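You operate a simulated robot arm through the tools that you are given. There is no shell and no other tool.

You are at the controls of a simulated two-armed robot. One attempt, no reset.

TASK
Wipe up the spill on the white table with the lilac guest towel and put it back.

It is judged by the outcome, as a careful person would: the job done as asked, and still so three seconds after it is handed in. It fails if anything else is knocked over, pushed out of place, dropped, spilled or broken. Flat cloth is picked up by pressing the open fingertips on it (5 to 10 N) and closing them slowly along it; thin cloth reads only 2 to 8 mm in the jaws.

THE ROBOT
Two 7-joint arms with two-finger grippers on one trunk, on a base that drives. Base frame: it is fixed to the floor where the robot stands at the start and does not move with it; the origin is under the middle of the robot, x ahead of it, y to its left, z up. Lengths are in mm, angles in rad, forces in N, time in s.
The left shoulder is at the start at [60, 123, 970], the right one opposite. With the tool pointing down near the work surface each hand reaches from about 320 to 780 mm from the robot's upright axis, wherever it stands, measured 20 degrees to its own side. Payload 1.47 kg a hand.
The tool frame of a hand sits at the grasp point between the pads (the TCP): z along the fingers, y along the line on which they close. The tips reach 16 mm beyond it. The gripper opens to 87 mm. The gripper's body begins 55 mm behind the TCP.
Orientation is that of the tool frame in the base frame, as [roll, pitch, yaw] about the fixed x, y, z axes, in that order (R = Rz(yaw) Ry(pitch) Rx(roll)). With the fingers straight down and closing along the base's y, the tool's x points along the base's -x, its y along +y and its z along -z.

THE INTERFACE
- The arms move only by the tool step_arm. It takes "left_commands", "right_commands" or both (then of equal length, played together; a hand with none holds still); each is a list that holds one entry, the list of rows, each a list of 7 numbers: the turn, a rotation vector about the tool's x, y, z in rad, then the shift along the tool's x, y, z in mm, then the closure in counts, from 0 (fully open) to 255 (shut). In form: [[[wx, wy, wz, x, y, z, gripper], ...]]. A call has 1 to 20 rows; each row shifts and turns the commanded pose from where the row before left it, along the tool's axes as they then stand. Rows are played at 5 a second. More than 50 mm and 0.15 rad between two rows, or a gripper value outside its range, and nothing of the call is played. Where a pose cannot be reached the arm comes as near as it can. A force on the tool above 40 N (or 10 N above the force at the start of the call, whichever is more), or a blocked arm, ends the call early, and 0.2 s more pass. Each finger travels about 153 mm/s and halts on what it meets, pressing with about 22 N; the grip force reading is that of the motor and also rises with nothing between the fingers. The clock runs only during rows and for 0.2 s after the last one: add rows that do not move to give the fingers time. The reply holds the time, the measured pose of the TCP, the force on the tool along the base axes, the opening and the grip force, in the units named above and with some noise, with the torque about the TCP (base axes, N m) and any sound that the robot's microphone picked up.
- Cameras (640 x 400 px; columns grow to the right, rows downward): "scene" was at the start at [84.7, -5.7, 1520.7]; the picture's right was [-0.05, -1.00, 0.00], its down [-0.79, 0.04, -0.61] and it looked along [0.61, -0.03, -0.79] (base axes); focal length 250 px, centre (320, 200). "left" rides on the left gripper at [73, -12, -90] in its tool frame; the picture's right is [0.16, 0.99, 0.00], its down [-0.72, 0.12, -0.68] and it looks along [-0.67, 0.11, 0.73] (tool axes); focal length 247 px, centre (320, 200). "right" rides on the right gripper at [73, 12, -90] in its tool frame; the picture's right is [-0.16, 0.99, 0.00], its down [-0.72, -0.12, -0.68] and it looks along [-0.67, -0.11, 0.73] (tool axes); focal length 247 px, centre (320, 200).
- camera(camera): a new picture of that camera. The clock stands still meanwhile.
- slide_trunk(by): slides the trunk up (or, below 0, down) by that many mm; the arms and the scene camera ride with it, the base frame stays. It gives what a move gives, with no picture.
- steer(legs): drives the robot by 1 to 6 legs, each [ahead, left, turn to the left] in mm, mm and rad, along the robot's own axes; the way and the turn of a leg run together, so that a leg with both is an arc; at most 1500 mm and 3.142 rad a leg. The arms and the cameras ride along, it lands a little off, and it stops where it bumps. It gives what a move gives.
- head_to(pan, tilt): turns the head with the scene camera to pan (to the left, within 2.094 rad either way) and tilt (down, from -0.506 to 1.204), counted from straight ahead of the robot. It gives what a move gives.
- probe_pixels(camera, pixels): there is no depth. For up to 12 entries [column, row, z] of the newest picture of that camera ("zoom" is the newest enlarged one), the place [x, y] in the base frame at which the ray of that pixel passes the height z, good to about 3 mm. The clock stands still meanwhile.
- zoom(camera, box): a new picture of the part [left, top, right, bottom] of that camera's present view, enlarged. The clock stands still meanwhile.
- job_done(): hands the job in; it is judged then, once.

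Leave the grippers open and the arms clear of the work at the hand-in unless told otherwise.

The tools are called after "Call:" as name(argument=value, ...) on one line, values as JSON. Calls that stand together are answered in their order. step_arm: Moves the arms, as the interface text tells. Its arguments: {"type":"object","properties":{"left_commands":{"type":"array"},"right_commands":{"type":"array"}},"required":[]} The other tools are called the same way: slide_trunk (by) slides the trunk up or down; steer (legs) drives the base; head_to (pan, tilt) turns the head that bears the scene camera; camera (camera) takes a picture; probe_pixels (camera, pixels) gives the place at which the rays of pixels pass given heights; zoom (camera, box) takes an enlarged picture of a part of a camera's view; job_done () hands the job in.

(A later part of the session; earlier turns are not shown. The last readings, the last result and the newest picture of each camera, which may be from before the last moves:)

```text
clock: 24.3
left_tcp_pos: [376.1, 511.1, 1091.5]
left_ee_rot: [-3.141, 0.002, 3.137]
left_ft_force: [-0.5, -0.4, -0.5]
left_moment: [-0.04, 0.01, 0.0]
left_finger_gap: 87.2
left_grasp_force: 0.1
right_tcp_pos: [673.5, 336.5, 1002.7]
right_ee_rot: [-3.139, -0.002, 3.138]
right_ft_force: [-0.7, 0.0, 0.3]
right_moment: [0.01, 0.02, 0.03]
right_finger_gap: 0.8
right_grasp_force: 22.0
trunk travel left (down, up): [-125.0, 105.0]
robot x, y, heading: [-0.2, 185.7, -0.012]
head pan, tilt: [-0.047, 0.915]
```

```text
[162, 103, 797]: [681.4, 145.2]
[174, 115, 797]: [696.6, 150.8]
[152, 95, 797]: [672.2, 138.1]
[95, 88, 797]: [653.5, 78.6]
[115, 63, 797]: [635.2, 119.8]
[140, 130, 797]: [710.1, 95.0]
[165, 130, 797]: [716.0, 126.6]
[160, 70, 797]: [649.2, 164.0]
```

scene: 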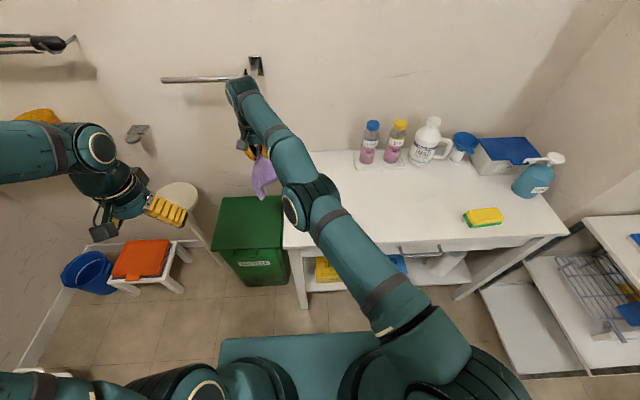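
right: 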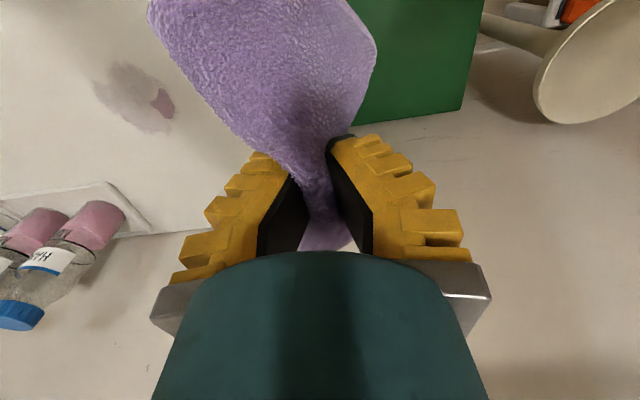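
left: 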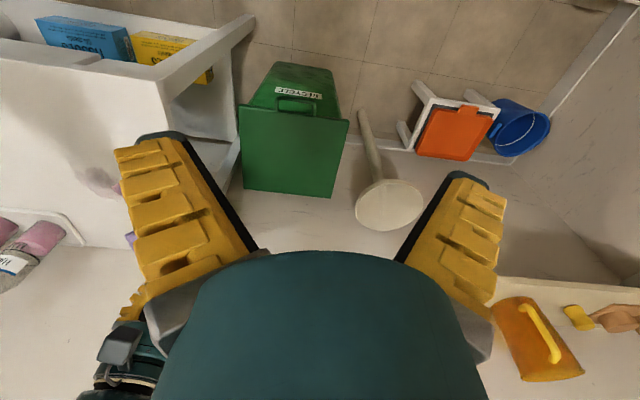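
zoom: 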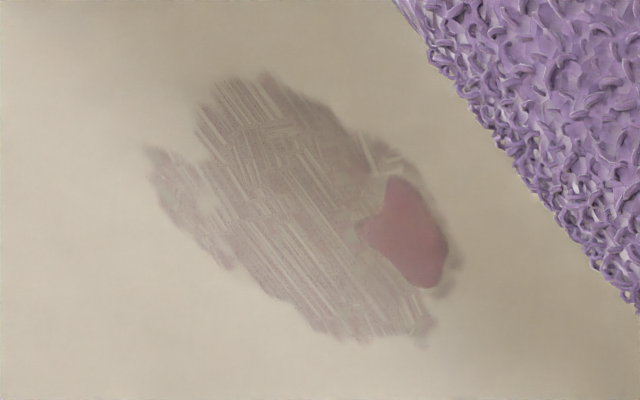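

The pink residue is around (684,146), with faint smear over x 635–725, y 75–165. I'll return in front of the spill, lined up with the residue, then lay down and stroke forward again.

Call:
step_arm(right_commands=[[[0, 0, 0, 12, -20, 0, 255], [0, 0, 0, 22, -34, 0, 255], [0, 0, 0, 22, -36, 0, 255], [0, 0, 0, 22, -36, 0, 255], [0, 0, 0, 22, -36, 0, 255], [0, 0, 0, 12, -24, 0, 255], [0, 0, 0, 0, 0, 0, 255], [0, 0, 0, -8, 0, 18, 255], [0, 0, 0, -12, 0, 25, 255], [0, 0, 0, -12, 0, 25, 255], [0, 0, 0, -12, 0, 25, 255], [0, 0, 0, -12, 0, 25, 255], [0, 0, 0, -10, 0, 25, 255], [0, 0, 0, -6, 0, 18, 255], [0, 0, 0, 0, 0, 0, 255]]])

Call:
camera(camera="right")

Call:
camera(camera="scene")

```text
clock: 27.5
left_tcp_pos: [377.3, 509.7, 1091.0]
left_ee_rot: [3.141, -0.001, 3.137]
left_ft_force: [-1.2, -0.3, 0.4]
left_moment: [0.01, -0.02, 0.01]
left_finger_gap: 86.7
left_grasp_force: 0.1
right_tcp_pos: [729.7, 204.0, 868.4]
right_ee_rot: [-3.141, -0.001, 3.136]
right_ft_force: [0.3, -0.5, 1.0]
right_moment: [0.01, 0.02, -0.02]
right_finger_gap: 1.0
right_grasp_force: 21.9
right hand out of reach, approached as far as the arm can: row 1, 2, 3, 4, 5, 6, 8, 9, 10, 11, 12, 13, 14
trunk travel left (down, up): [-125.0, 105.0]
robot x, y, heading: [1.3, 186.8, -0.009]
head pan, tilt: [-0.047, 0.915]
```

```text
taken
```

right: 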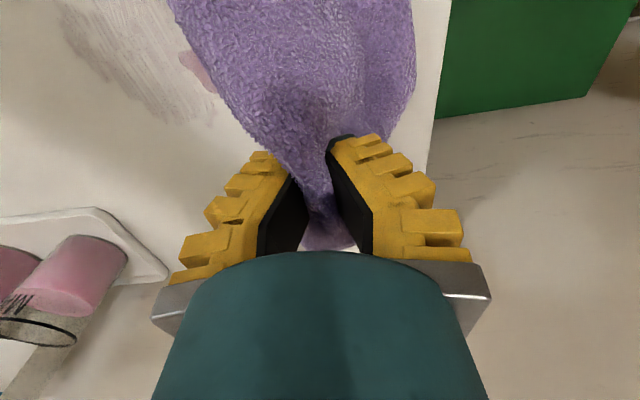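

```text
taken
```

scene: 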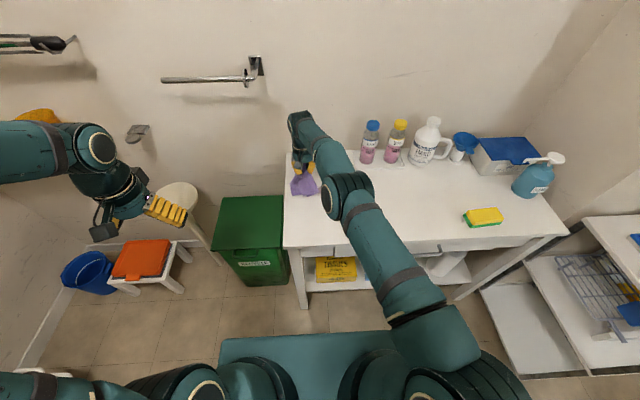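

The arm says it is "out of reach" on nearly every row, although the target relative to the robot is well inside its range. It seems stuck near a joint limit in this stretched posture. The hand is at (730,204,868) above the table with the towel. I'll lift and retract in small steps and see whether it follows.

Call:
step_arm(right_commands=[[[0, 0, 0, 0, 0, -20, 255], [0, 0, 0, 0, 0, -20, 255], [0, 0, 0, 0, 0, -20, 255], [0, 0, 0, 0, 0, 0, 255]]])

```text
clock: 28.5
left_tcp_pos: [376.9, 510.1, 1090.9]
left_ee_rot: [-3.141, 0.001, 3.136]
left_ft_force: [1.4, -0.7, -0.4]
left_moment: [0.01, 0.03, 0.01]
left_finger_gap: 86.8
left_grasp_force: 0.0
right_tcp_pos: [729.7, 206.8, 928.8]
right_ee_rot: [-3.139, -0.002, 3.138]
right_ft_force: [1.3, -0.4, -1.0]
right_moment: [0.02, 0.0, -0.04]
right_finger_gap: 0.9
right_grasp_force: 21.9
trunk travel left (down, up): [-125.0, 105.0]
robot x, y, heading: [1.0, 181.9, -0.006]
head pan, tilt: [-0.047, 0.915]
```

It followed the lift. Now I'll retract toward the robot and to the right, in moderate steps.

Call:
step_arm(right_commands=[[[0, 0, 0, 10, 0, 0, 255], [0, 0, 0, 15, 0, 0, 255], [0, 0, 0, 15, 0, 0, 255], [0, 0, 0, 15, 0, 0, 255], [0, 0, 0, 15, 0, 0, 255], [0, 0, 0, 0, 0, 0, 255]]])

```text
clock: 29.9
left_tcp_pos: [376.2, 509.2, 1091.0]
left_ee_rot: [-3.141, 0.001, 3.138]
left_ft_force: [0.5, 0.5, -0.9]
left_moment: [-0.01, -0.02, -0.02]
left_finger_gap: 86.9
left_grasp_force: 0.0
right_tcp_pos: [658.3, 204.2, 930.6]
right_ee_rot: [-3.14, -0.002, 3.135]
right_ft_force: [0.5, 0.1, -0.3]
right_moment: [0.01, -0.02, 0.04]
right_finger_gap: 1.0
right_grasp_force: 22.3
trunk travel left (down, up): [-125.0, 105.0]
robot x, y, heading: [2.4, 186.5, -0.009]
head pan, tilt: [-0.047, 0.915]
```

It follows now. I'll continue to about (580,148,960), in front of the residue.

Call:
step_arm(right_commands=[[[0, 0, 0, 13, -10, -5, 255], [0, 0, 0, 16, -12, -6, 255], [0, 0, 0, 16, -12, -6, 255], [0, 0, 0, 16, -12, -6, 255], [0, 0, 0, 16, -10, -6, 255], [0, 0, 0, 0, 0, 0, 255]]])

Call:
camera(camera="scene")

Call:
camera(camera="right")

```text
clock: 31.3
left_tcp_pos: [376.4, 509.5, 1092.6]
left_ee_rot: [3.139, 0.001, 3.137]
left_ft_force: [-0.8, 0.6, 0.2]
left_moment: [0.0, 0.01, -0.01]
left_finger_gap: 87.0
left_grasp_force: 0.0
right_tcp_pos: [580.1, 151.3, 959.4]
right_ee_rot: [-3.141, -0.003, 3.136]
right_ft_force: [0.6, -1.1, -1.0]
right_moment: [-0.02, 0.02, -0.02]
right_finger_gap: 0.9
right_grasp_force: 21.9
trunk travel left (down, up): [-125.0, 105.0]
robot x, y, heading: [-1.9, 188.8, -0.001]
head pan, tilt: [-0.047, 0.915]
```

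```text
taken
```

scene: 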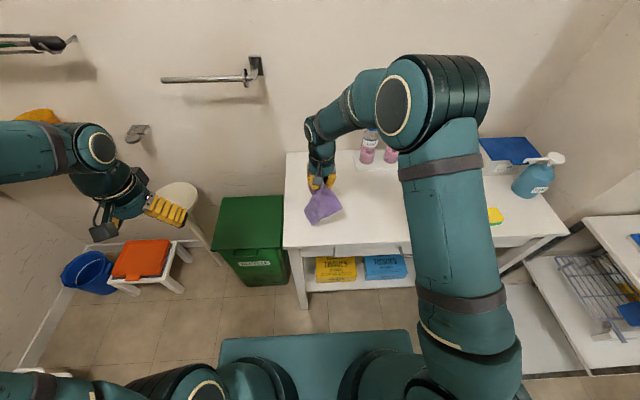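

```text
taken
```

right: 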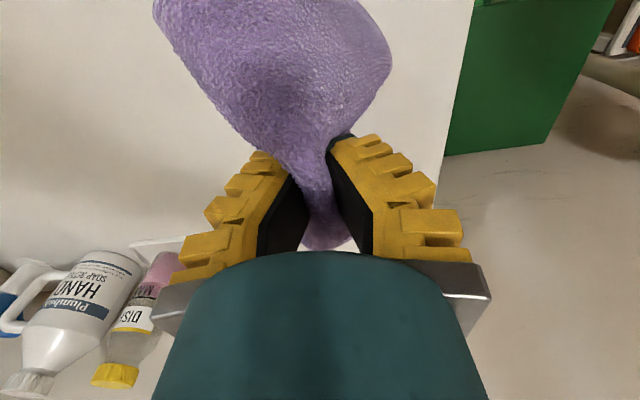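

The arm is back in a good posture. I'll lower while moving forward to just in front of the spill, at about (645,148).

Call:
step_arm(right_commands=[[[0, 0, 0, -8, 0, 18, 255], [0, 0, 0, -12, 0, 25, 255], [0, 0, 0, -12, 0, 25, 255], [0, 0, 0, -12, 0, 25, 255], [0, 0, 0, -12, 0, 22, 255], [0, 0, 0, -4, 0, 10, 255], [0, 0, 0, 0, 0, 0, 255]]])

```text
clock: 32.9
left_tcp_pos: [376.3, 510.0, 1091.5]
left_ee_rot: [-3.141, 0.001, 3.137]
left_ft_force: [-0.1, 0.4, 0.1]
left_moment: [0.02, -0.03, -0.01]
left_finger_gap: 87.0
left_grasp_force: 0.0
right_tcp_pos: [640.6, 149.1, 835.6]
right_ee_rot: [-3.141, 0.0, 3.136]
right_ft_force: [-3.9, 0.7, 9.9]
right_moment: [-0.01, 0.1, 0.02]
right_finger_gap: 3.8
right_grasp_force: 21.9
trunk travel left (down, up): [-125.0, 105.0]
robot x, y, heading: [-0.4, 184.8, -0.005]
head pan, tilt: [-0.047, 0.915]
```

It presses at about 10 N. I'll stroke forward across the residue, then zigzag sideways to cover the smear.

Call:
step_arm(right_commands=[[[0, 0, 0, -12, 0, 0, 255], [0, 0, 0, -12, 0, 0, 255], [0, 0, 0, -12, 0, 0, 255], [0, 0, 0, -12, 0, 0, 255], [0, 0, 0, -12, 0, 0, 255], [0, 0, 0, -12, 0, 0, 255], [0, 0, 0, -12, 0, 0, 255], [0, 0, 0, -5, 0, 0, 255], [0, 0, 0, 0, 0, 0, 255]]])

Call:
camera(camera="right")

Call:
camera(camera="scene")

```text
clock: 34.9
left_tcp_pos: [375.4, 510.2, 1091.0]
left_ee_rot: [-3.141, 0.002, 3.135]
left_ft_force: [0.3, 0.8, -0.6]
left_moment: [0.01, 0.01, 0.0]
left_finger_gap: 87.3
left_grasp_force: 0.1
right_tcp_pos: [730.4, 150.0, 836.5]
right_ee_rot: [3.141, 0.0, 3.135]
right_ft_force: [-3.0, -0.4, 6.6]
right_moment: [0.0, 0.07, -0.03]
right_finger_gap: 3.1
right_grasp_force: 22.6
trunk travel left (down, up): [-125.0, 105.0]
robot x, y, heading: [3.4, 180.6, -0.003]
head pan, tilt: [-0.047, 0.915]
```

```text
taken
```

right: 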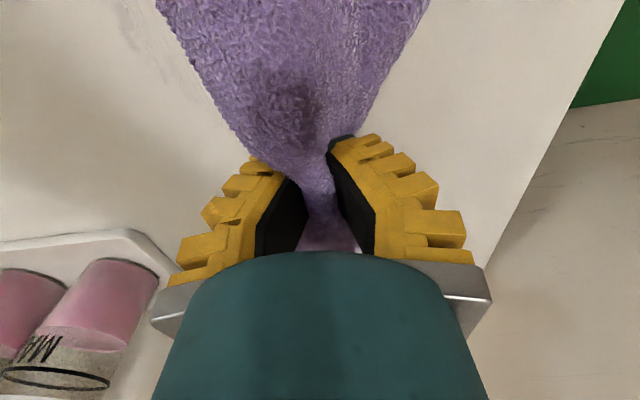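

```text
taken
```

scene: 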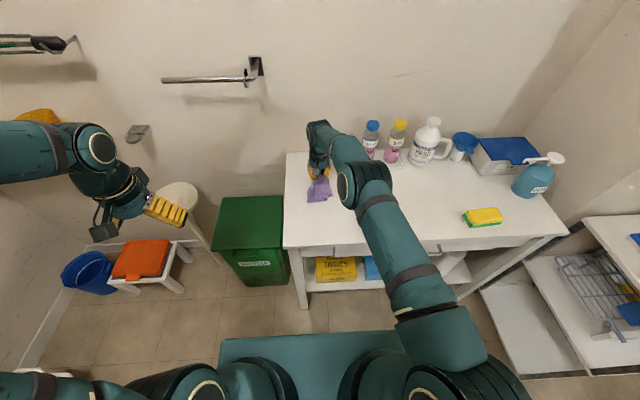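

The pink residue area is now under the towel. I'll shift 28 mm to the right, stroke back, shift again and stroke forward.

Call:
step_arm(right_commands=[[[0, 0, 0, 0, -14, 0, 255], [0, 0, 0, 0, -14, 0, 255], [0, 0, 0, 15, 0, 0, 255], [0, 0, 0, 15, 0, 0, 255], [0, 0, 0, 15, 0, 0, 255], [0, 0, 0, 15, 0, 0, 255], [0, 0, 0, 15, 0, 0, 255], [0, 0, 0, 15, 0, 0, 255], [0, 0, 0, 0, -12, 0, 255], [0, 0, 0, 0, -12, 0, 255], [0, 0, 0, -15, 0, 0, 255], [0, 0, 0, -15, 0, 0, 255], [0, 0, 0, -15, 0, 0, 255], [0, 0, 0, -15, 0, 0, 255], [0, 0, 0, -15, 0, 0, 255], [0, 0, 0, -15, 0, 0, 255], [0, 0, 0, 0, 0, 0, 255]]])

Call:
camera(camera="right")

Call:
camera(camera="scene")

```text
clock: 38.5
left_tcp_pos: [376.1, 508.7, 1091.0]
left_ee_rot: [3.141, 0.002, 3.135]
left_ft_force: [-0.8, -0.5, 0.2]
left_moment: [0.01, -0.02, 0.02]
left_finger_gap: 86.9
left_grasp_force: 0.2
right_tcp_pos: [729.7, 95.9, 835.8]
right_ee_rot: [-3.139, -0.001, 3.136]
right_ft_force: [-1.9, -0.6, 7.1]
right_moment: [-0.04, 0.05, -0.01]
right_finger_gap: 3.1
right_grasp_force: 22.4
trunk travel left (down, up): [-125.0, 105.0]
robot x, y, heading: [3.6, 185.0, -0.005]
head pan, tilt: [-0.047, 0.915]
```

```text
taken
```

right: 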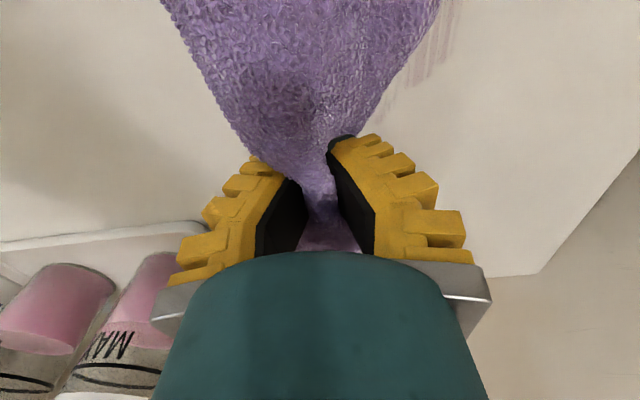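

```text
taken
```

scene: 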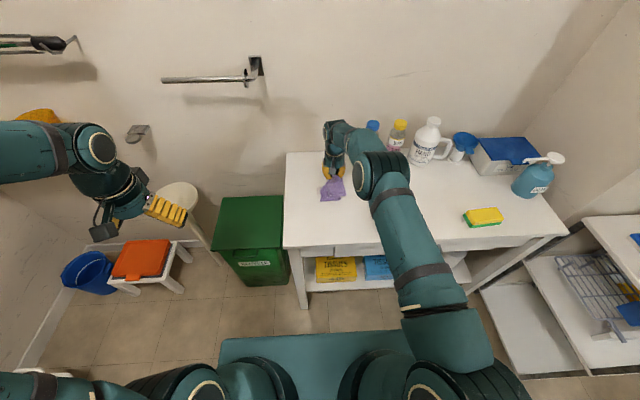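

Some faint smear is left at the upper right of the towel in the picture. I'll do one more back stroke at y≈80, then lift and inspect.

Call:
step_arm(right_commands=[[[0, 0, 0, 0, -12, 0, 255], [0, 0, 0, 15, 0, 0, 255], [0, 0, 0, 15, 0, 0, 255], [0, 0, 0, 15, 0, 0, 255], [0, 0, 0, 15, 0, 0, 255], [0, 0, 0, 15, 0, 0, 255], [0, 0, 0, 15, 0, 0, 255], [0, 0, 0, 15, 0, 0, 255], [0, 0, 0, 15, 0, -15, 255], [0, 0, 0, 15, 0, -30, 255], [0, 0, 0, 15, 0, -40, 255], [0, 0, 0, 15, -20, -40, 255], [0, 0, 0, 0, -40, -30, 255], [0, 0, 0, 0, -40, 0, 255], [0, 0, 0, 0, -30, 0, 255], [0, 0, 0, 0, 0, 0, 255]]])

Call:
camera(camera="right")

Call:
zoom(camera="scene", box=[270, 130, 410, 255])

```text
clock: 41.9
left_tcp_pos: [377.0, 509.6, 1090.4]
left_ee_rot: [-3.141, 0.0, 3.136]
left_ft_force: [-0.5, 0.7, -0.3]
left_moment: [-0.02, -0.03, 0.02]
left_finger_gap: 86.9
left_grasp_force: 0.0
right_tcp_pos: [564.6, -44.0, 992.5]
right_ee_rot: [-3.14, -0.002, 3.136]
right_ft_force: [0.1, 0.6, -1.0]
right_moment: [0.04, 0.06, 0.02]
right_finger_gap: 0.9
right_grasp_force: 22.2
trunk travel left (down, up): [-125.0, 105.0]
robot x, y, heading: [2.7, 186.2, -0.007]
head pan, tilt: [-0.047, 0.915]
```

```text
taken
```

right: 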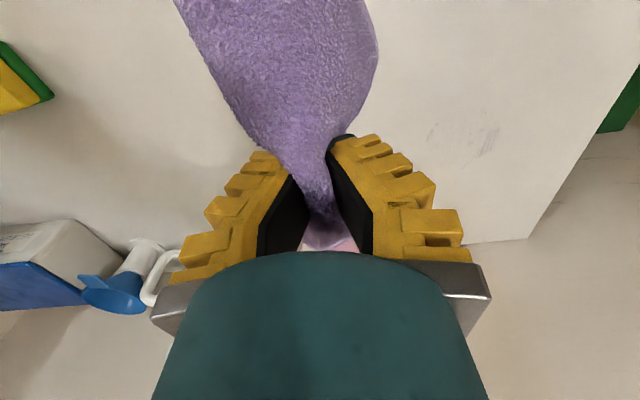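

```text
3.20 times, centred on (340, 192) of scene
```

zoom: 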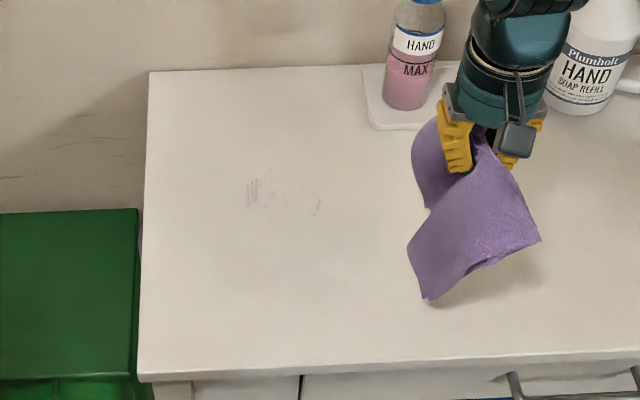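

Nearly clean: only faint streaks remain. I'll zoom and locate them.

Call:
zoom(camera="right", box=[390, 90, 550, 190])

Call:
probe_pixels(camera="right", pixels=[[488, 140, 797], [497, 125, 797], [478, 155, 797], [460, 145, 797], [435, 133, 797], [430, 140, 797], [470, 120, 797]])

Call:
zoom(camera="scene", box=[310, 170, 360, 200])

```text
4.00 times, centred on (470, 140) of right
```

zoom: 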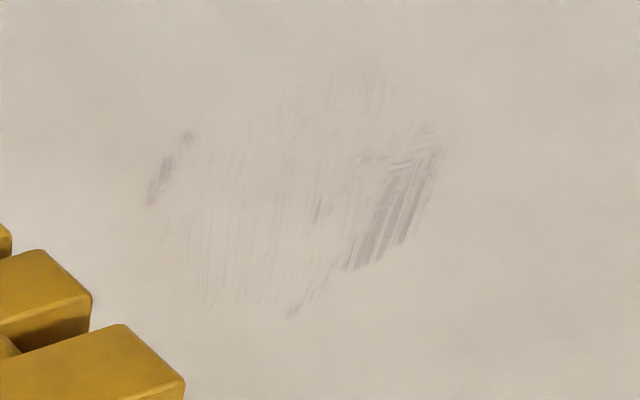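

```text
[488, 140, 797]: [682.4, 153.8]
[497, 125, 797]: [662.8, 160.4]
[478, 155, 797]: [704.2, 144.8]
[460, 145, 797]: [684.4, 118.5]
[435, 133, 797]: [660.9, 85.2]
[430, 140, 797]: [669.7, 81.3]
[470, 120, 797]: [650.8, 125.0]
```

```text
12.80 times, centred on (335, 185) of scene
```

zoom: 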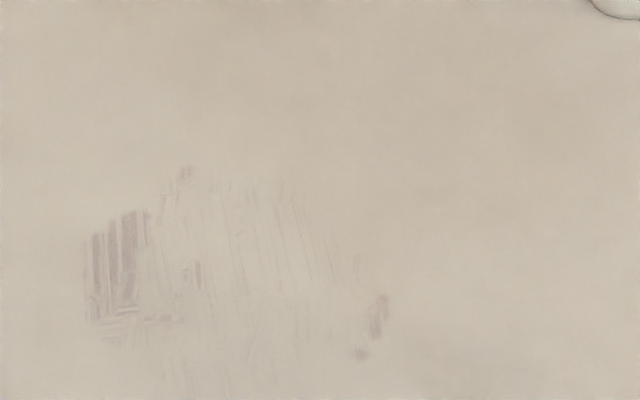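

Remaining streaks: (663–704, 145–160) on the left and a small one at (665,83), plus traces between. I'll do a second, finer zigzag pass. First I carry the towel back to the front of the left streaks and lay it down.

Call:
step_arm(right_commands=[[[0, 0, 0, 0, 20, 0, 255], [0, 0, 0, 0, 32, 0, 255], [0, 0, 0, 0, 35, 0, 255], [0, 0, 0, 0, 35, 0, 255], [0, 0, 0, 0, 35, 0, 255], [0, 0, 0, -5, 30, 12, 255], [0, 0, 0, -10, 18, 20, 255], [0, 0, 0, 0, 0, 0, 255], [0, 0, 0, -8, 0, 18, 255], [0, 0, 0, -12, 0, 25, 255], [0, 0, 0, -12, 0, 25, 255], [0, 0, 0, -12, 0, 25, 255], [0, 0, 0, -12, 0, 22, 255], [0, 0, 0, -4, 0, 9, 255], [0, 0, 0, 0, 0, 0, 255]]])

```text
clock: 45.1
left_tcp_pos: [375.9, 509.8, 1091.6]
left_ee_rot: [-3.141, 0.002, 3.136]
left_ft_force: [0.4, 0.5, -0.5]
left_moment: [-0.02, -0.02, -0.01]
left_finger_gap: 87.1
left_grasp_force: 0.0
right_tcp_pos: [640.8, 159.4, 834.8]
right_ee_rot: [3.141, -0.001, 3.136]
right_ft_force: [-2.6, -1.0, 8.0]
right_moment: [-0.03, 0.09, -0.02]
right_finger_gap: 3.4
right_grasp_force: 22.4
trunk travel left (down, up): [-125.0, 105.0]
robot x, y, heading: [-0.9, 186.9, -0.005]
head pan, tilt: [-0.047, 0.915]
```

Contact is 8 N. I'll run the finer zigzag: forward at y≈159, back at ≈144, forward at ≈129.

Call:
step_arm(right_commands=[[[0, 0, 0, -15, 0, 0.5, 255], [0, 0, 0, -15, 0, 0.5, 255], [0, 0, 0, -15, 0, 0, 255], [0, 0, 0, -15, 0, 0, 255], [0, 0, 0, -15, 0, 0, 255], [0, 0, 0, -13, 0, 0, 255], [0, 0, 0, 0, -14, 0, 255], [0, 0, 0, 15, 0, 0, 255], [0, 0, 0, 15, 0, 0, 255], [0, 0, 0, 15, 0, 0, 255], [0, 0, 0, 15, 0, 0, 255], [0, 0, 0, 15, 0, 0, 255], [0, 0, 0, 13, 0, 0, 255], [0, 0, 0, 0, -14, 0, 255], [0, 0, 0, -15, 0, 0, 255], [0, 0, 0, -15, 0, 0, 255], [0, 0, 0, -15, 0, 0, 255], [0, 0, 0, -15, 0, 0, 255], [0, 0, 0, -15, 0, 0, 255], [0, 0, 0, -13, 0, 0, 255]]])

Call:
step_arm(right_commands=[[[0, 0, 0, 0, -14, 0, 255], [0, 0, 0, 15, 0, 0, 255], [0, 0, 0, 15, 0, 0, 255], [0, 0, 0, 15, 0, 0, 255], [0, 0, 0, 15, 0, 0, 255], [0, 0, 0, 15, 0, 0, 255], [0, 0, 0, 13, 0, 0, 255], [0, 0, 0, 0, -14, 0, 255], [0, 0, 0, -15, 0, 0, 255], [0, 0, 0, -15, 0, 0, 255], [0, 0, 0, -15, 0, 0, 255], [0, 0, 0, -15, 0, 0, 255], [0, 0, 0, -13, 0, 0, 255], [0, 0, 0, 0, -14, 0, 255], [0, 0, 0, 15, 0, 0, 255], [0, 0, 0, 15, 0, 0, 255], [0, 0, 0, 15, 0, 0, 255], [0, 0, 0, 15, 0, 0, 255], [0, 0, 0, 15, 0, 0, 255], [0, 0, 0, 0, 0, 0, 255]]])

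Call:
camera(camera="right")

```text
clock: 49.3
left_tcp_pos: [375.4, 509.9, 1091.7]
left_ee_rot: [3.141, 0.002, 3.136]
left_ft_force: [-0.4, -0.3, 0.4]
left_moment: [-0.02, 0.02, 0.02]
left_finger_gap: 87.2
left_grasp_force: 0.0
right_tcp_pos: [731.0, 133.8, 833.9]
right_ee_rot: [-3.141, -0.001, 3.136]
right_ft_force: [-3.6, -0.2, 9.6]
right_moment: [0.0, 0.12, -0.03]
right_finger_gap: 4.8
right_grasp_force: 22.3
trunk travel left (down, up): [-125.0, 105.0]
robot x, y, heading: [2.2, 185.6, -0.007]
head pan, tilt: [-0.047, 0.915]
```

```text
clock: 53.5
left_tcp_pos: [375.5, 511.2, 1091.3]
left_ee_rot: [3.14, 0.003, 3.136]
left_ft_force: [-0.4, 1.1, -0.1]
left_moment: [-0.04, -0.01, 0.01]
left_finger_gap: 87.0
left_grasp_force: 0.0
right_tcp_pos: [636.6, 90.7, 832.9]
right_ee_rot: [-3.14, -0.003, 3.136]
right_ft_force: [3.3, -0.4, 12.0]
right_moment: [-0.04, 0.01, 0.03]
right_finger_gap: 5.2
right_grasp_force: 21.8
trunk travel left (down, up): [-125.0, 105.0]
robot x, y, heading: [4.3, 184.7, -0.005]
head pan, tilt: [-0.047, 0.915]
```

```text
taken
```

right: 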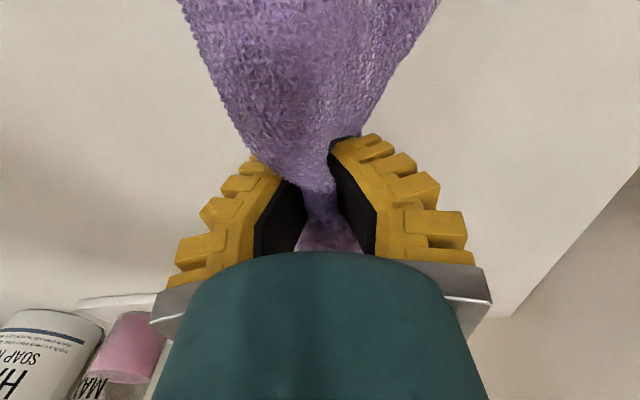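

The left streaks appear gone. I'll add forward and back strokes at y≈80 and ≈72, then lift away and inspect.

Call:
step_arm(right_commands=[[[0, 0, 0, 0, -10, 0, 255], [0, 0, 0, -15, 0, 0, 255], [0, 0, 0, -15, 0, 0, 255], [0, 0, 0, -15, 0, 0, 255], [0, 0, 0, -15, 0, 0, 255], [0, 0, 0, -15, 0, 0, 255], [0, 0, 0, 0, -9, 0, 255], [0, 0, 0, 15, 0, 0, 255], [0, 0, 0, 15, 0, 0, 255], [0, 0, 0, 15, 0, 0, 255], [0, 0, 0, 15, 0, 0, 255], [0, 0, 0, 15, 0, 0, 255], [0, 0, 0, 15, 0, 0, 255], [0, 0, 0, 15, 0, -20, 255], [0, 0, 0, 15, 0, -35, 255], [0, 0, 0, 15, -10, -40, 255], [0, 0, 0, 10, -30, -40, 255], [0, 0, 0, 0, -40, -25, 255], [0, 0, 0, 0, -30, 0, 255], [0, 0, 0, 0, 0, 0, 255]]])

Call:
camera(camera="right")

Call:
zoom(camera="scene", box=[270, 130, 410, 255])

Call:
zoom(camera="scene", box=[310, 165, 370, 205])

Call:
zoom(camera="right", box=[380, 70, 560, 200])

```text
refused: row 17 steps farther than a row can; nothing moved
```

```text
taken
```

right: 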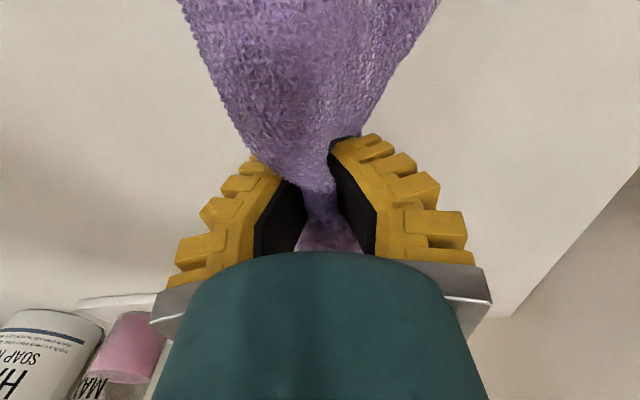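

```text
3.20 times, centred on (340, 192) of scene
```

zoom: 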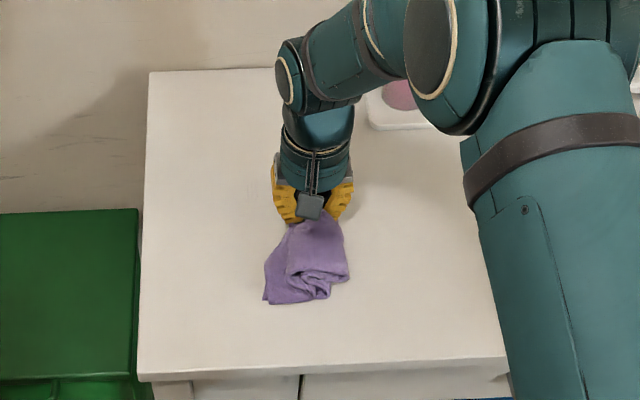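

```text
10.00 times, centred on (340, 185) of scene
```

zoom: 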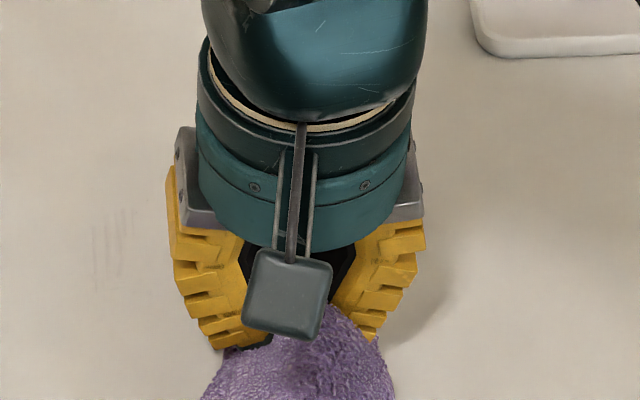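

```text
3.08 times, centred on (470, 135) of right
```

zoom: 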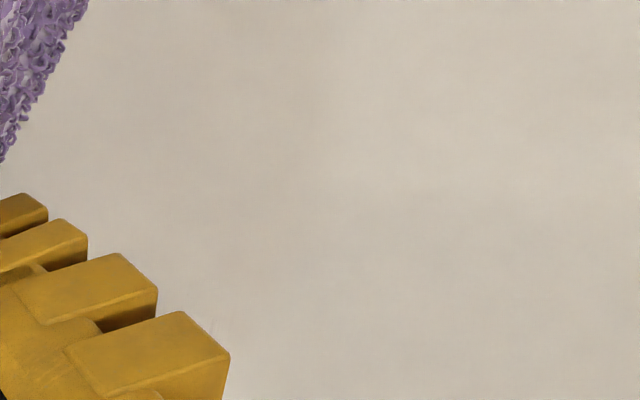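

The call was refused because row 17 was too long a step, so nothing moved. I'll resend it with smaller steps.

Call:
step_arm(right_commands=[[[0, 0, 0, 0, -10, 0, 255], [0, 0, 0, -15, 0, 0, 255], [0, 0, 0, -15, 0, 0, 255], [0, 0, 0, -15, 0, 0, 255], [0, 0, 0, -15, 0, 0, 255], [0, 0, 0, -15, 0, 0, 255], [0, 0, 0, 0, -9, 0, 255], [0, 0, 0, 15, 0, 0, 255], [0, 0, 0, 15, 0, 0, 255], [0, 0, 0, 15, 0, 0, 255], [0, 0, 0, 15, 0, 0, 255], [0, 0, 0, 15, 0, 0, 255], [0, 0, 0, 15, 0, 0, 255], [0, 0, 0, 15, 0, -20, 255], [0, 0, 0, 15, 0, -35, 255], [0, 0, 0, 15, -10, -35, 255], [0, 0, 0, 10, -25, -35, 255], [0, 0, 0, 0, -35, -30, 255], [0, 0, 0, 0, -40, 0, 255], [0, 0, 0, 0, 0, 0, 255]]])

Call:
camera(camera="right")

Call:
zoom(camera="scene", box=[270, 130, 410, 255])

Call:
zoom(camera="scene", box=[310, 170, 360, 200])

```text
clock: 57.7
left_tcp_pos: [377.5, 510.2, 1091.0]
left_ee_rot: [3.141, 0.0, 3.136]
left_ft_force: [0.6, -0.8, -0.2]
left_moment: [0.0, -0.01, -0.02]
left_finger_gap: 86.7
left_grasp_force: 0.0
right_tcp_pos: [567.1, -37.1, 991.4]
right_ee_rot: [-3.14, -0.002, 3.136]
right_ft_force: [0.2, -0.1, -1.1]
right_moment: [0.05, -0.01, 0.01]
right_finger_gap: 1.1
right_grasp_force: 22.2
trunk travel left (down, up): [-125.0, 105.0]
robot x, y, heading: [-0.5, 186.7, -0.003]
head pan, tilt: [-0.047, 0.915]
```

```text
taken
```

right: 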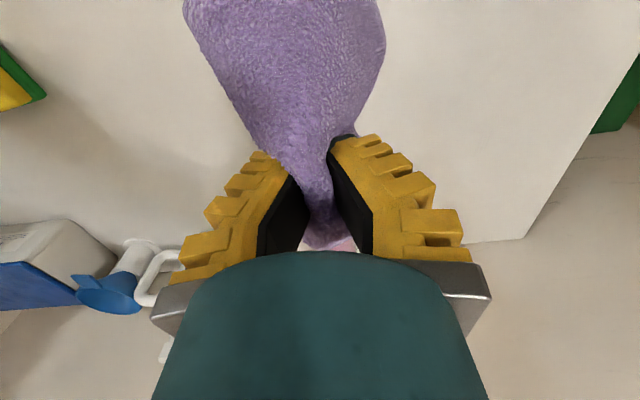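

```text
3.20 times, centred on (340, 192) of scene
```

zoom: 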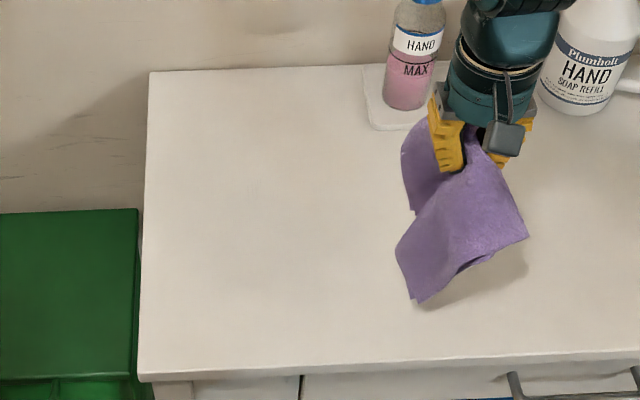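

```text
12.80 times, centred on (335, 185) of scene
```

zoom: 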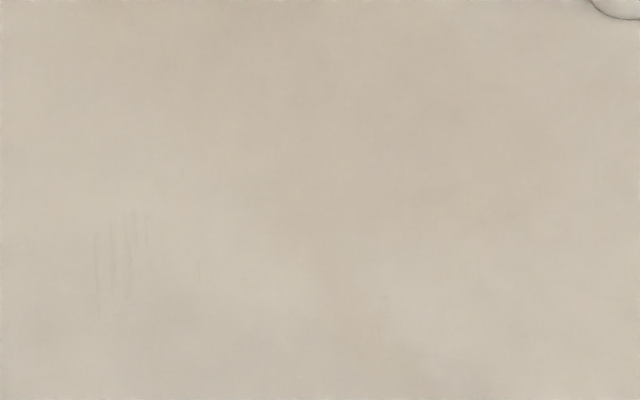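

The table is clean apart from hair-thin streaks around y≈155. I'll make one more short pass there.

Call:
step_arm(right_commands=[[[0, 0, 0, 0, 20, 0, 255], [0, 0, 0, 0, 32, 0, 255], [0, 0, 0, 0, 35, 0, 255], [0, 0, 0, 0, 35, 0, 255], [0, 0, 0, 0, 35, 0, 255], [0, 0, 0, -5, 28, 12, 255], [0, 0, 0, -10, 16, 20, 255], [0, 0, 0, 0, 0, 0, 255], [0, 0, 0, -8, 0, 18, 255], [0, 0, 0, -12, 0, 25, 255], [0, 0, 0, -12, 0, 25, 255], [0, 0, 0, -12, 0, 25, 255], [0, 0, 0, -12, 0, 22, 255], [0, 0, 0, -4, 0, 9, 255], [0, 0, 0, 0, 0, 0, 255]]])

Call:
step_arm(right_commands=[[[0, 0, 0, -15, 0, 0.5, 255], [0, 0, 0, -15, 0, 0.5, 255], [0, 0, 0, -15, 0, 0, 255], [0, 0, 0, -15, 0, 0, 255], [0, 0, 0, -15, 0, 0, 255], [0, 0, 0, -13, 0, 0, 255], [0, 0, 0, 0, -7, 0, 255], [0, 0, 0, 15, 0, 0, 255], [0, 0, 0, 15, 0, 0, 255], [0, 0, 0, 15, 0, 0, 255], [0, 0, 0, 15, 0, 0, 255], [0, 0, 0, 15, 0, 0, 255], [0, 0, 0, 13, 0, 0, 255], [0, 0, 0, 0, -7, 0, 255], [0, 0, 0, -15, 0, 0, 255], [0, 0, 0, -15, 0, 0, 255], [0, 0, 0, -15, 0, 0, 255], [0, 0, 0, -15, 0, 0, 255], [0, 0, 0, -15, 0, 0, 255], [0, 0, 0, -13, 0, 0, 255]]])

Call:
step_arm(right_commands=[[[0, 0, 0, 0, -7, 0, 255], [0, 0, 0, 15, 0, 0, 255], [0, 0, 0, 15, 0, 0, 255], [0, 0, 0, 15, 0, 0, 255], [0, 0, 0, 15, 0, 0, 255], [0, 0, 0, 15, 0, 0, 255], [0, 0, 0, 15, 0, 0, 255], [0, 0, 0, 15, 0, -20, 255], [0, 0, 0, 15, 0, -30, 255], [0, 0, 0, 15, -10, -30, 255], [0, 0, 0, 15, -20, -30, 255], [0, 0, 0, 0, -30, -30, 255], [0, 0, 0, 0, -35, -15, 255], [0, 0, 0, 0, -35, 0, 255], [0, 0, 0, 0, -35, 0, 255], [0, 0, 0, 0, -30, 0, 255], [0, 0, 0, 0, 0, 0, 255]]])

Call:
camera(camera="right")

Call:
camera(camera="scene")

Call:
zoom(camera="scene", box=[305, 165, 365, 205])

```text
clock: 60.9
left_tcp_pos: [375.5, 508.7, 1092.4]
left_ee_rot: [-3.141, 0.001, 3.135]
left_ft_force: [-0.7, 0.6, 0.4]
left_moment: [-0.04, 0.0, -0.02]
left_finger_gap: 86.9
left_grasp_force: 0.0
right_tcp_pos: [642.4, 164.3, 832.4]
right_ee_rot: [3.141, -0.001, 3.135]
right_ft_force: [-4.4, -1.3, 17.4]
right_moment: [-0.13, 0.11, 0.0]
right_finger_gap: 6.4
right_grasp_force: 21.4
trunk travel left (down, up): [-125.0, 105.0]
robot x, y, heading: [2.4, 185.3, -0.004]
head pan, tilt: [-0.047, 0.915]
```

```text
clock: 65.1
left_tcp_pos: [375.1, 511.4, 1092.0]
left_ee_rot: [-3.141, 0.001, 3.137]
left_ft_force: [0.2, 0.3, 0.6]
left_moment: [0.0, 0.0, 0.01]
left_finger_gap: 86.9
left_grasp_force: 0.0
right_tcp_pos: [729.8, 149.4, 832.5]
right_ee_rot: [-3.139, -0.001, 3.137]
right_ft_force: [-4.3, -0.1, 12.9]
right_moment: [-0.02, 0.14, 0.0]
right_finger_gap: 5.8
right_grasp_force: 22.3
trunk travel left (down, up): [-125.0, 105.0]
robot x, y, heading: [3.4, 185.9, -0.009]
head pan, tilt: [-0.047, 0.915]
```

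```text
clock: 68.7
left_tcp_pos: [376.7, 510.7, 1090.7]
left_ee_rot: [3.141, 0.0, 3.136]
left_ft_force: [-0.2, -0.3, 0.1]
left_moment: [0.01, -0.01, 0.01]
left_finger_gap: 87.2
left_grasp_force: 0.2
right_tcp_pos: [578.0, -51.3, 988.3]
right_ee_rot: [-3.14, -0.002, 3.135]
right_ft_force: [0.0, -0.4, -1.1]
right_moment: [0.01, -0.02, -0.03]
right_finger_gap: 0.6
right_grasp_force: 22.5
trunk travel left (down, up): [-125.0, 105.0]
robot x, y, heading: [-1.4, 186.6, -0.005]
head pan, tilt: [-0.047, 0.915]
```

```text
taken
```

right: 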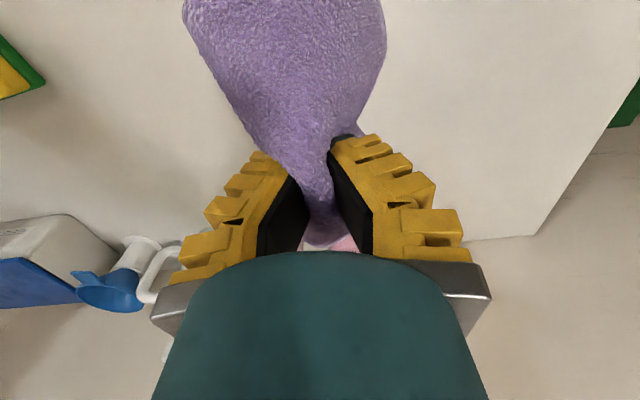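

```text
taken
```

scene: 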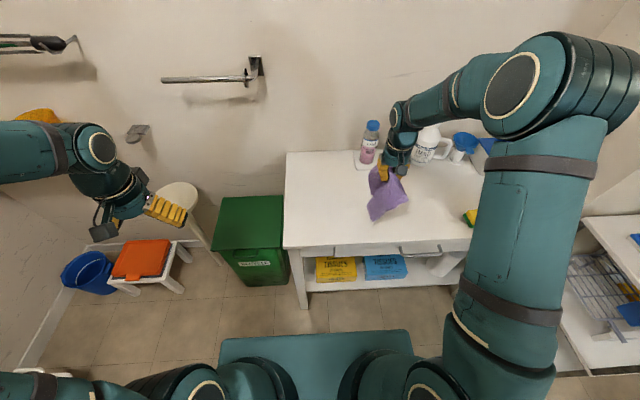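

```text
10.00 times, centred on (335, 185) of scene
```

zoom: 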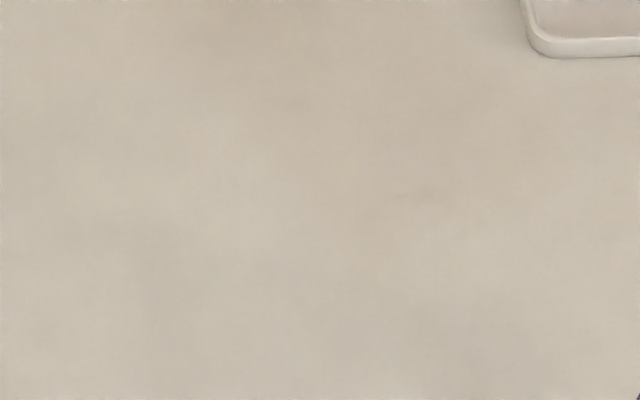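

The table is clean. To put the towel back I want the robot at its starting place, so I'll raise the towel a bit more and drive 186 mm right.

Call:
step_arm(right_commands=[[[0, 0, 0, 0, 20, -20, 255], [0, 0, 0, 0, 30, -20, 255], [0, 0, 0, 0, 35, 0, 255], [0, 0, 0, 0, 30, 0, 255], [0, 0, 0, 0, 0, 0, 255]]])

Call:
steer(legs=[[0, -186, 0.005]])

Call:
camera(camera="scene")

Call:
camera(camera="right")

```text
clock: 69.9
left_tcp_pos: [376.2, 508.6, 1091.1]
left_ee_rot: [-3.139, 0.001, 3.137]
left_ft_force: [0.2, 0.9, 0.1]
left_moment: [-0.02, 0.02, -0.03]
left_finger_gap: 87.2
left_grasp_force: 0.0
right_tcp_pos: [582.2, 65.8, 1028.3]
right_ee_rot: [-3.14, -0.002, 3.136]
right_ft_force: [0.1, -0.3, -0.1]
right_moment: [0.02, 0.0, -0.02]
right_finger_gap: 1.1
right_grasp_force: 21.5
trunk travel left (down, up): [-125.0, 105.0]
robot x, y, heading: [-1.4, 186.0, -0.003]
head pan, tilt: [-0.047, 0.915]
```

```text
clock: 72.1
left_tcp_pos: [374.8, 326.7, 1091.8]
left_ee_rot: [-3.141, 0.0, 3.138]
left_ft_force: [0.3, -0.7, 0.4]
left_moment: [0.02, 0.03, 0.0]
left_finger_gap: 87.1
left_grasp_force: 0.1
right_tcp_pos: [580.2, -117.3, 1026.8]
right_ee_rot: [3.142, -0.003, 3.14]
right_ft_force: [0.4, -1.4, -0.4]
right_moment: [0.01, 0.01, -0.02]
right_finger_gap: 0.8
right_grasp_force: 22.3
trunk travel left (down, up): [-125.0, 105.0]
robot x, y, heading: [0.1, 2.0, -0.003]
head pan, tilt: [-0.047, 0.915]
```

```text
taken
```

scene: 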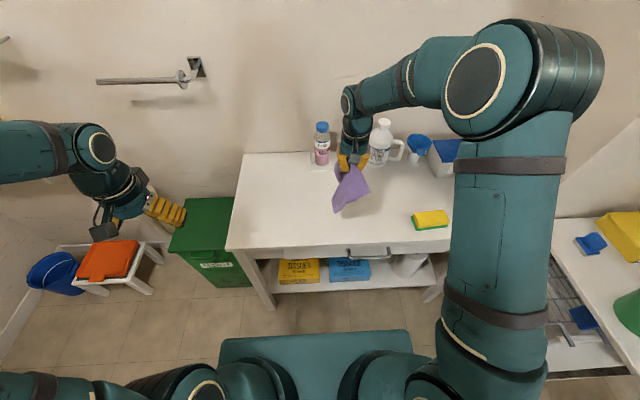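

```text
taken
```

right: 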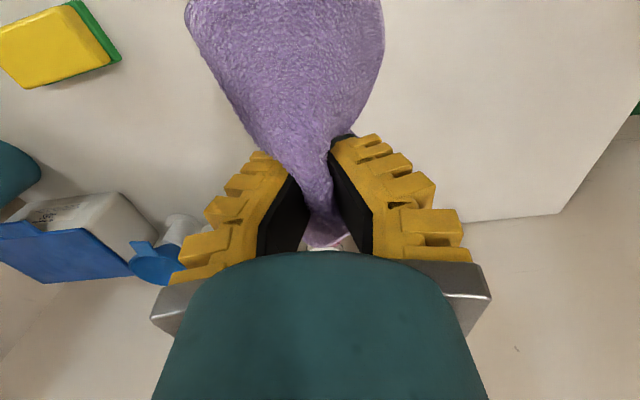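

Call:
zoom(camera="scene", box=[310, 130, 410, 225])

Call:
camera(camera="left")

```text
4.21 times, centred on (360, 178) of scene
```

zoom: 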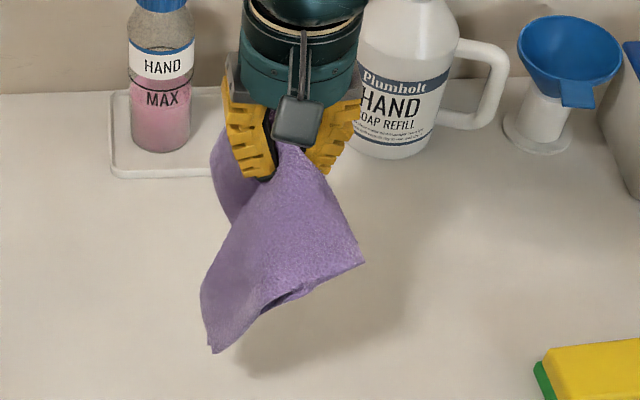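

```text
taken
```

left: 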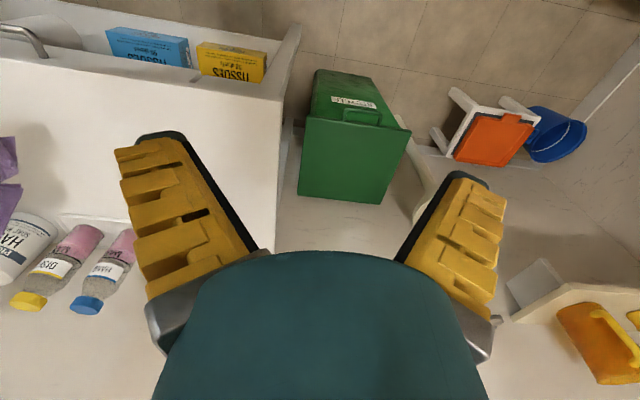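

The towel hangs with its fold on the right and the free edges toward lower left, which suits laying it by moving right. I'll start at y≈+10, lower while moving right, then drag to the original fold position (608,−222) so it spreads out.

Call:
step_arm(right_commands=[[[0, 0, 0, -7, 22, 5, 255], [0, 0, 0, -7, 35, 7, 255], [0, 0, 0, -7, 35, 7, 255], [0, 0, 0, -7, 35, 8, 255], [0, 0, 0, 0, 0, 0, 255], [0, 0, 0, 0, 0, 0, 255], [0, 0, 0, 0, -10, 18, 255], [0, 0, 0, 0, -12, 20, 255], [0, 0, 0, 0, -14, 20, 255], [0, 0, 0, 0, -15, 20, 255], [0, 0, 0, 0, -15, 20, 255], [0, 0, 0, 0, -16, 20, 255], [0, 0, 0, 0, -16, 20, 255], [0, 0, 0, 0, -16, 20, 255], [0, 0, 0, 0, 0, 0, 255]]])

Call:
camera(camera="right")

Call:
zoom(camera="scene", box=[260, 140, 440, 255])

```text
clock: 75.3
left_tcp_pos: [375.5, 327.9, 1090.9]
left_ee_rot: [3.141, 0.001, 3.14]
left_ft_force: [-0.1, -0.2, 0.3]
left_moment: [-0.01, 0.0, 0.01]
left_finger_gap: 87.1
left_grasp_force: 0.1
right_tcp_pos: [609.0, -101.7, 841.4]
right_ee_rot: [-3.141, 0.0, 3.139]
right_ft_force: [0.9, 0.4, -0.5]
right_moment: [-0.02, 0.0, -0.03]
right_finger_gap: 1.1
right_grasp_force: 21.9
trunk travel left (down, up): [-125.0, 105.0]
robot x, y, heading: [0.7, -1.0, 0.001]
head pan, tilt: [-0.047, 0.915]
```

```text
taken
```

right: 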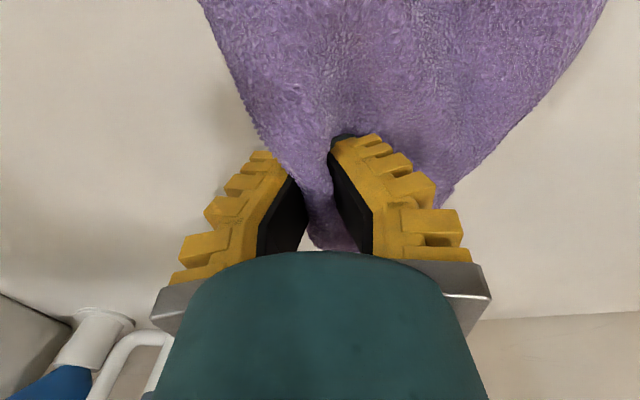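

```text
3.48 times, centred on (350, 198) of scene
```

zoom: 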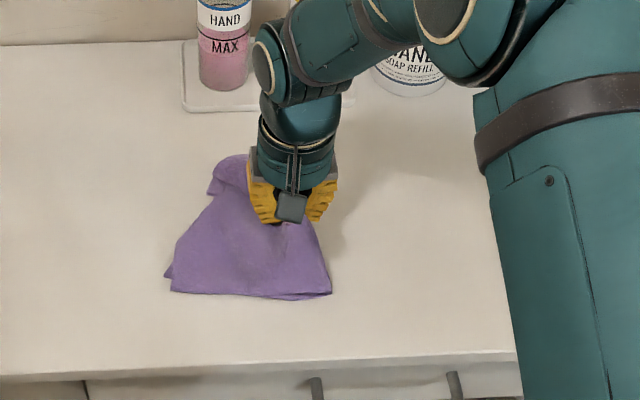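

It is laying down nicely with the free edge on the left. I'll drag it slowly right to its original place while lowering the last bit.

Call:
step_arm(right_commands=[[[0, 0, 0, 0, -12, 4, 255], [0, 0, 0, 0, -12, 4, 255], [0, 0, 0, 0, -12, 3, 255], [0, 0, 0, 0, -12, 2, 255], [0, 0, 0, 0, -12, 1, 255], [0, 0, 0, 0, -12, 0, 255], [0, 0, 0, 0, -12, 0, 255], [0, 0, 0, 0, -12, 0, 255], [0, 0, 0, 0, -12, 0, 255], [0, 0, 0, 0, -10, 0, 255], [0, 0, 0, 0, 0, 0, 255]]])

Call:
camera(camera="right")

Call:
zoom(camera="scene", box=[260, 140, 440, 255])

Call:
camera(camera="scene")

```text
clock: 77.7
left_tcp_pos: [374.7, 326.4, 1091.0]
left_ee_rot: [-3.141, 0.0, 3.138]
left_ft_force: [-0.2, -0.6, 0.3]
left_moment: [0.0, 0.03, 0.0]
left_finger_gap: 86.9
left_grasp_force: 0.0
right_tcp_pos: [608.4, -220.5, 831.1]
right_ee_rot: [-3.139, -0.003, 3.14]
right_ft_force: [0.4, 0.5, 0.0]
right_moment: [0.0, -0.01, 0.0]
right_finger_gap: 1.2
right_grasp_force: 21.7
trunk travel left (down, up): [-125.0, 105.0]
robot x, y, heading: [3.3, -1.3, 0.002]
head pan, tilt: [-0.047, 0.915]
```

```text
taken
```

right: 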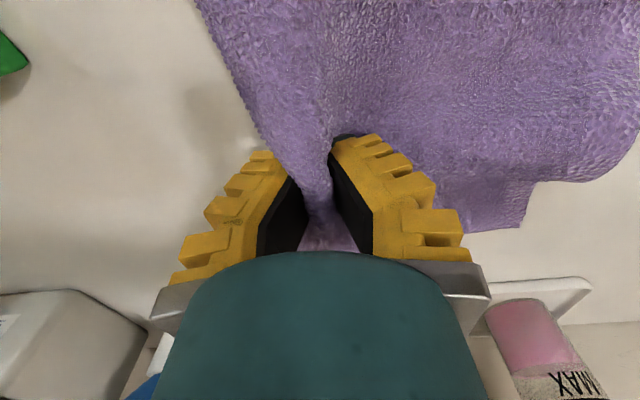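

```text
3.48 times, centred on (350, 198) of scene
```

zoom: 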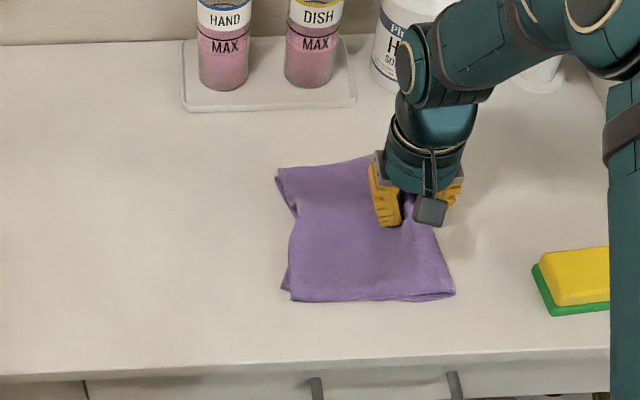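

```text
taken
```

scene: 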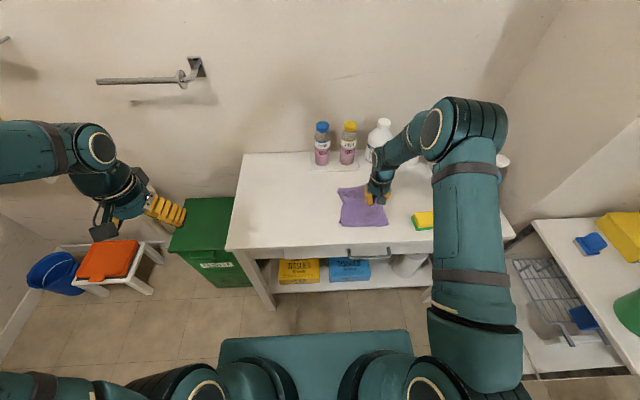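

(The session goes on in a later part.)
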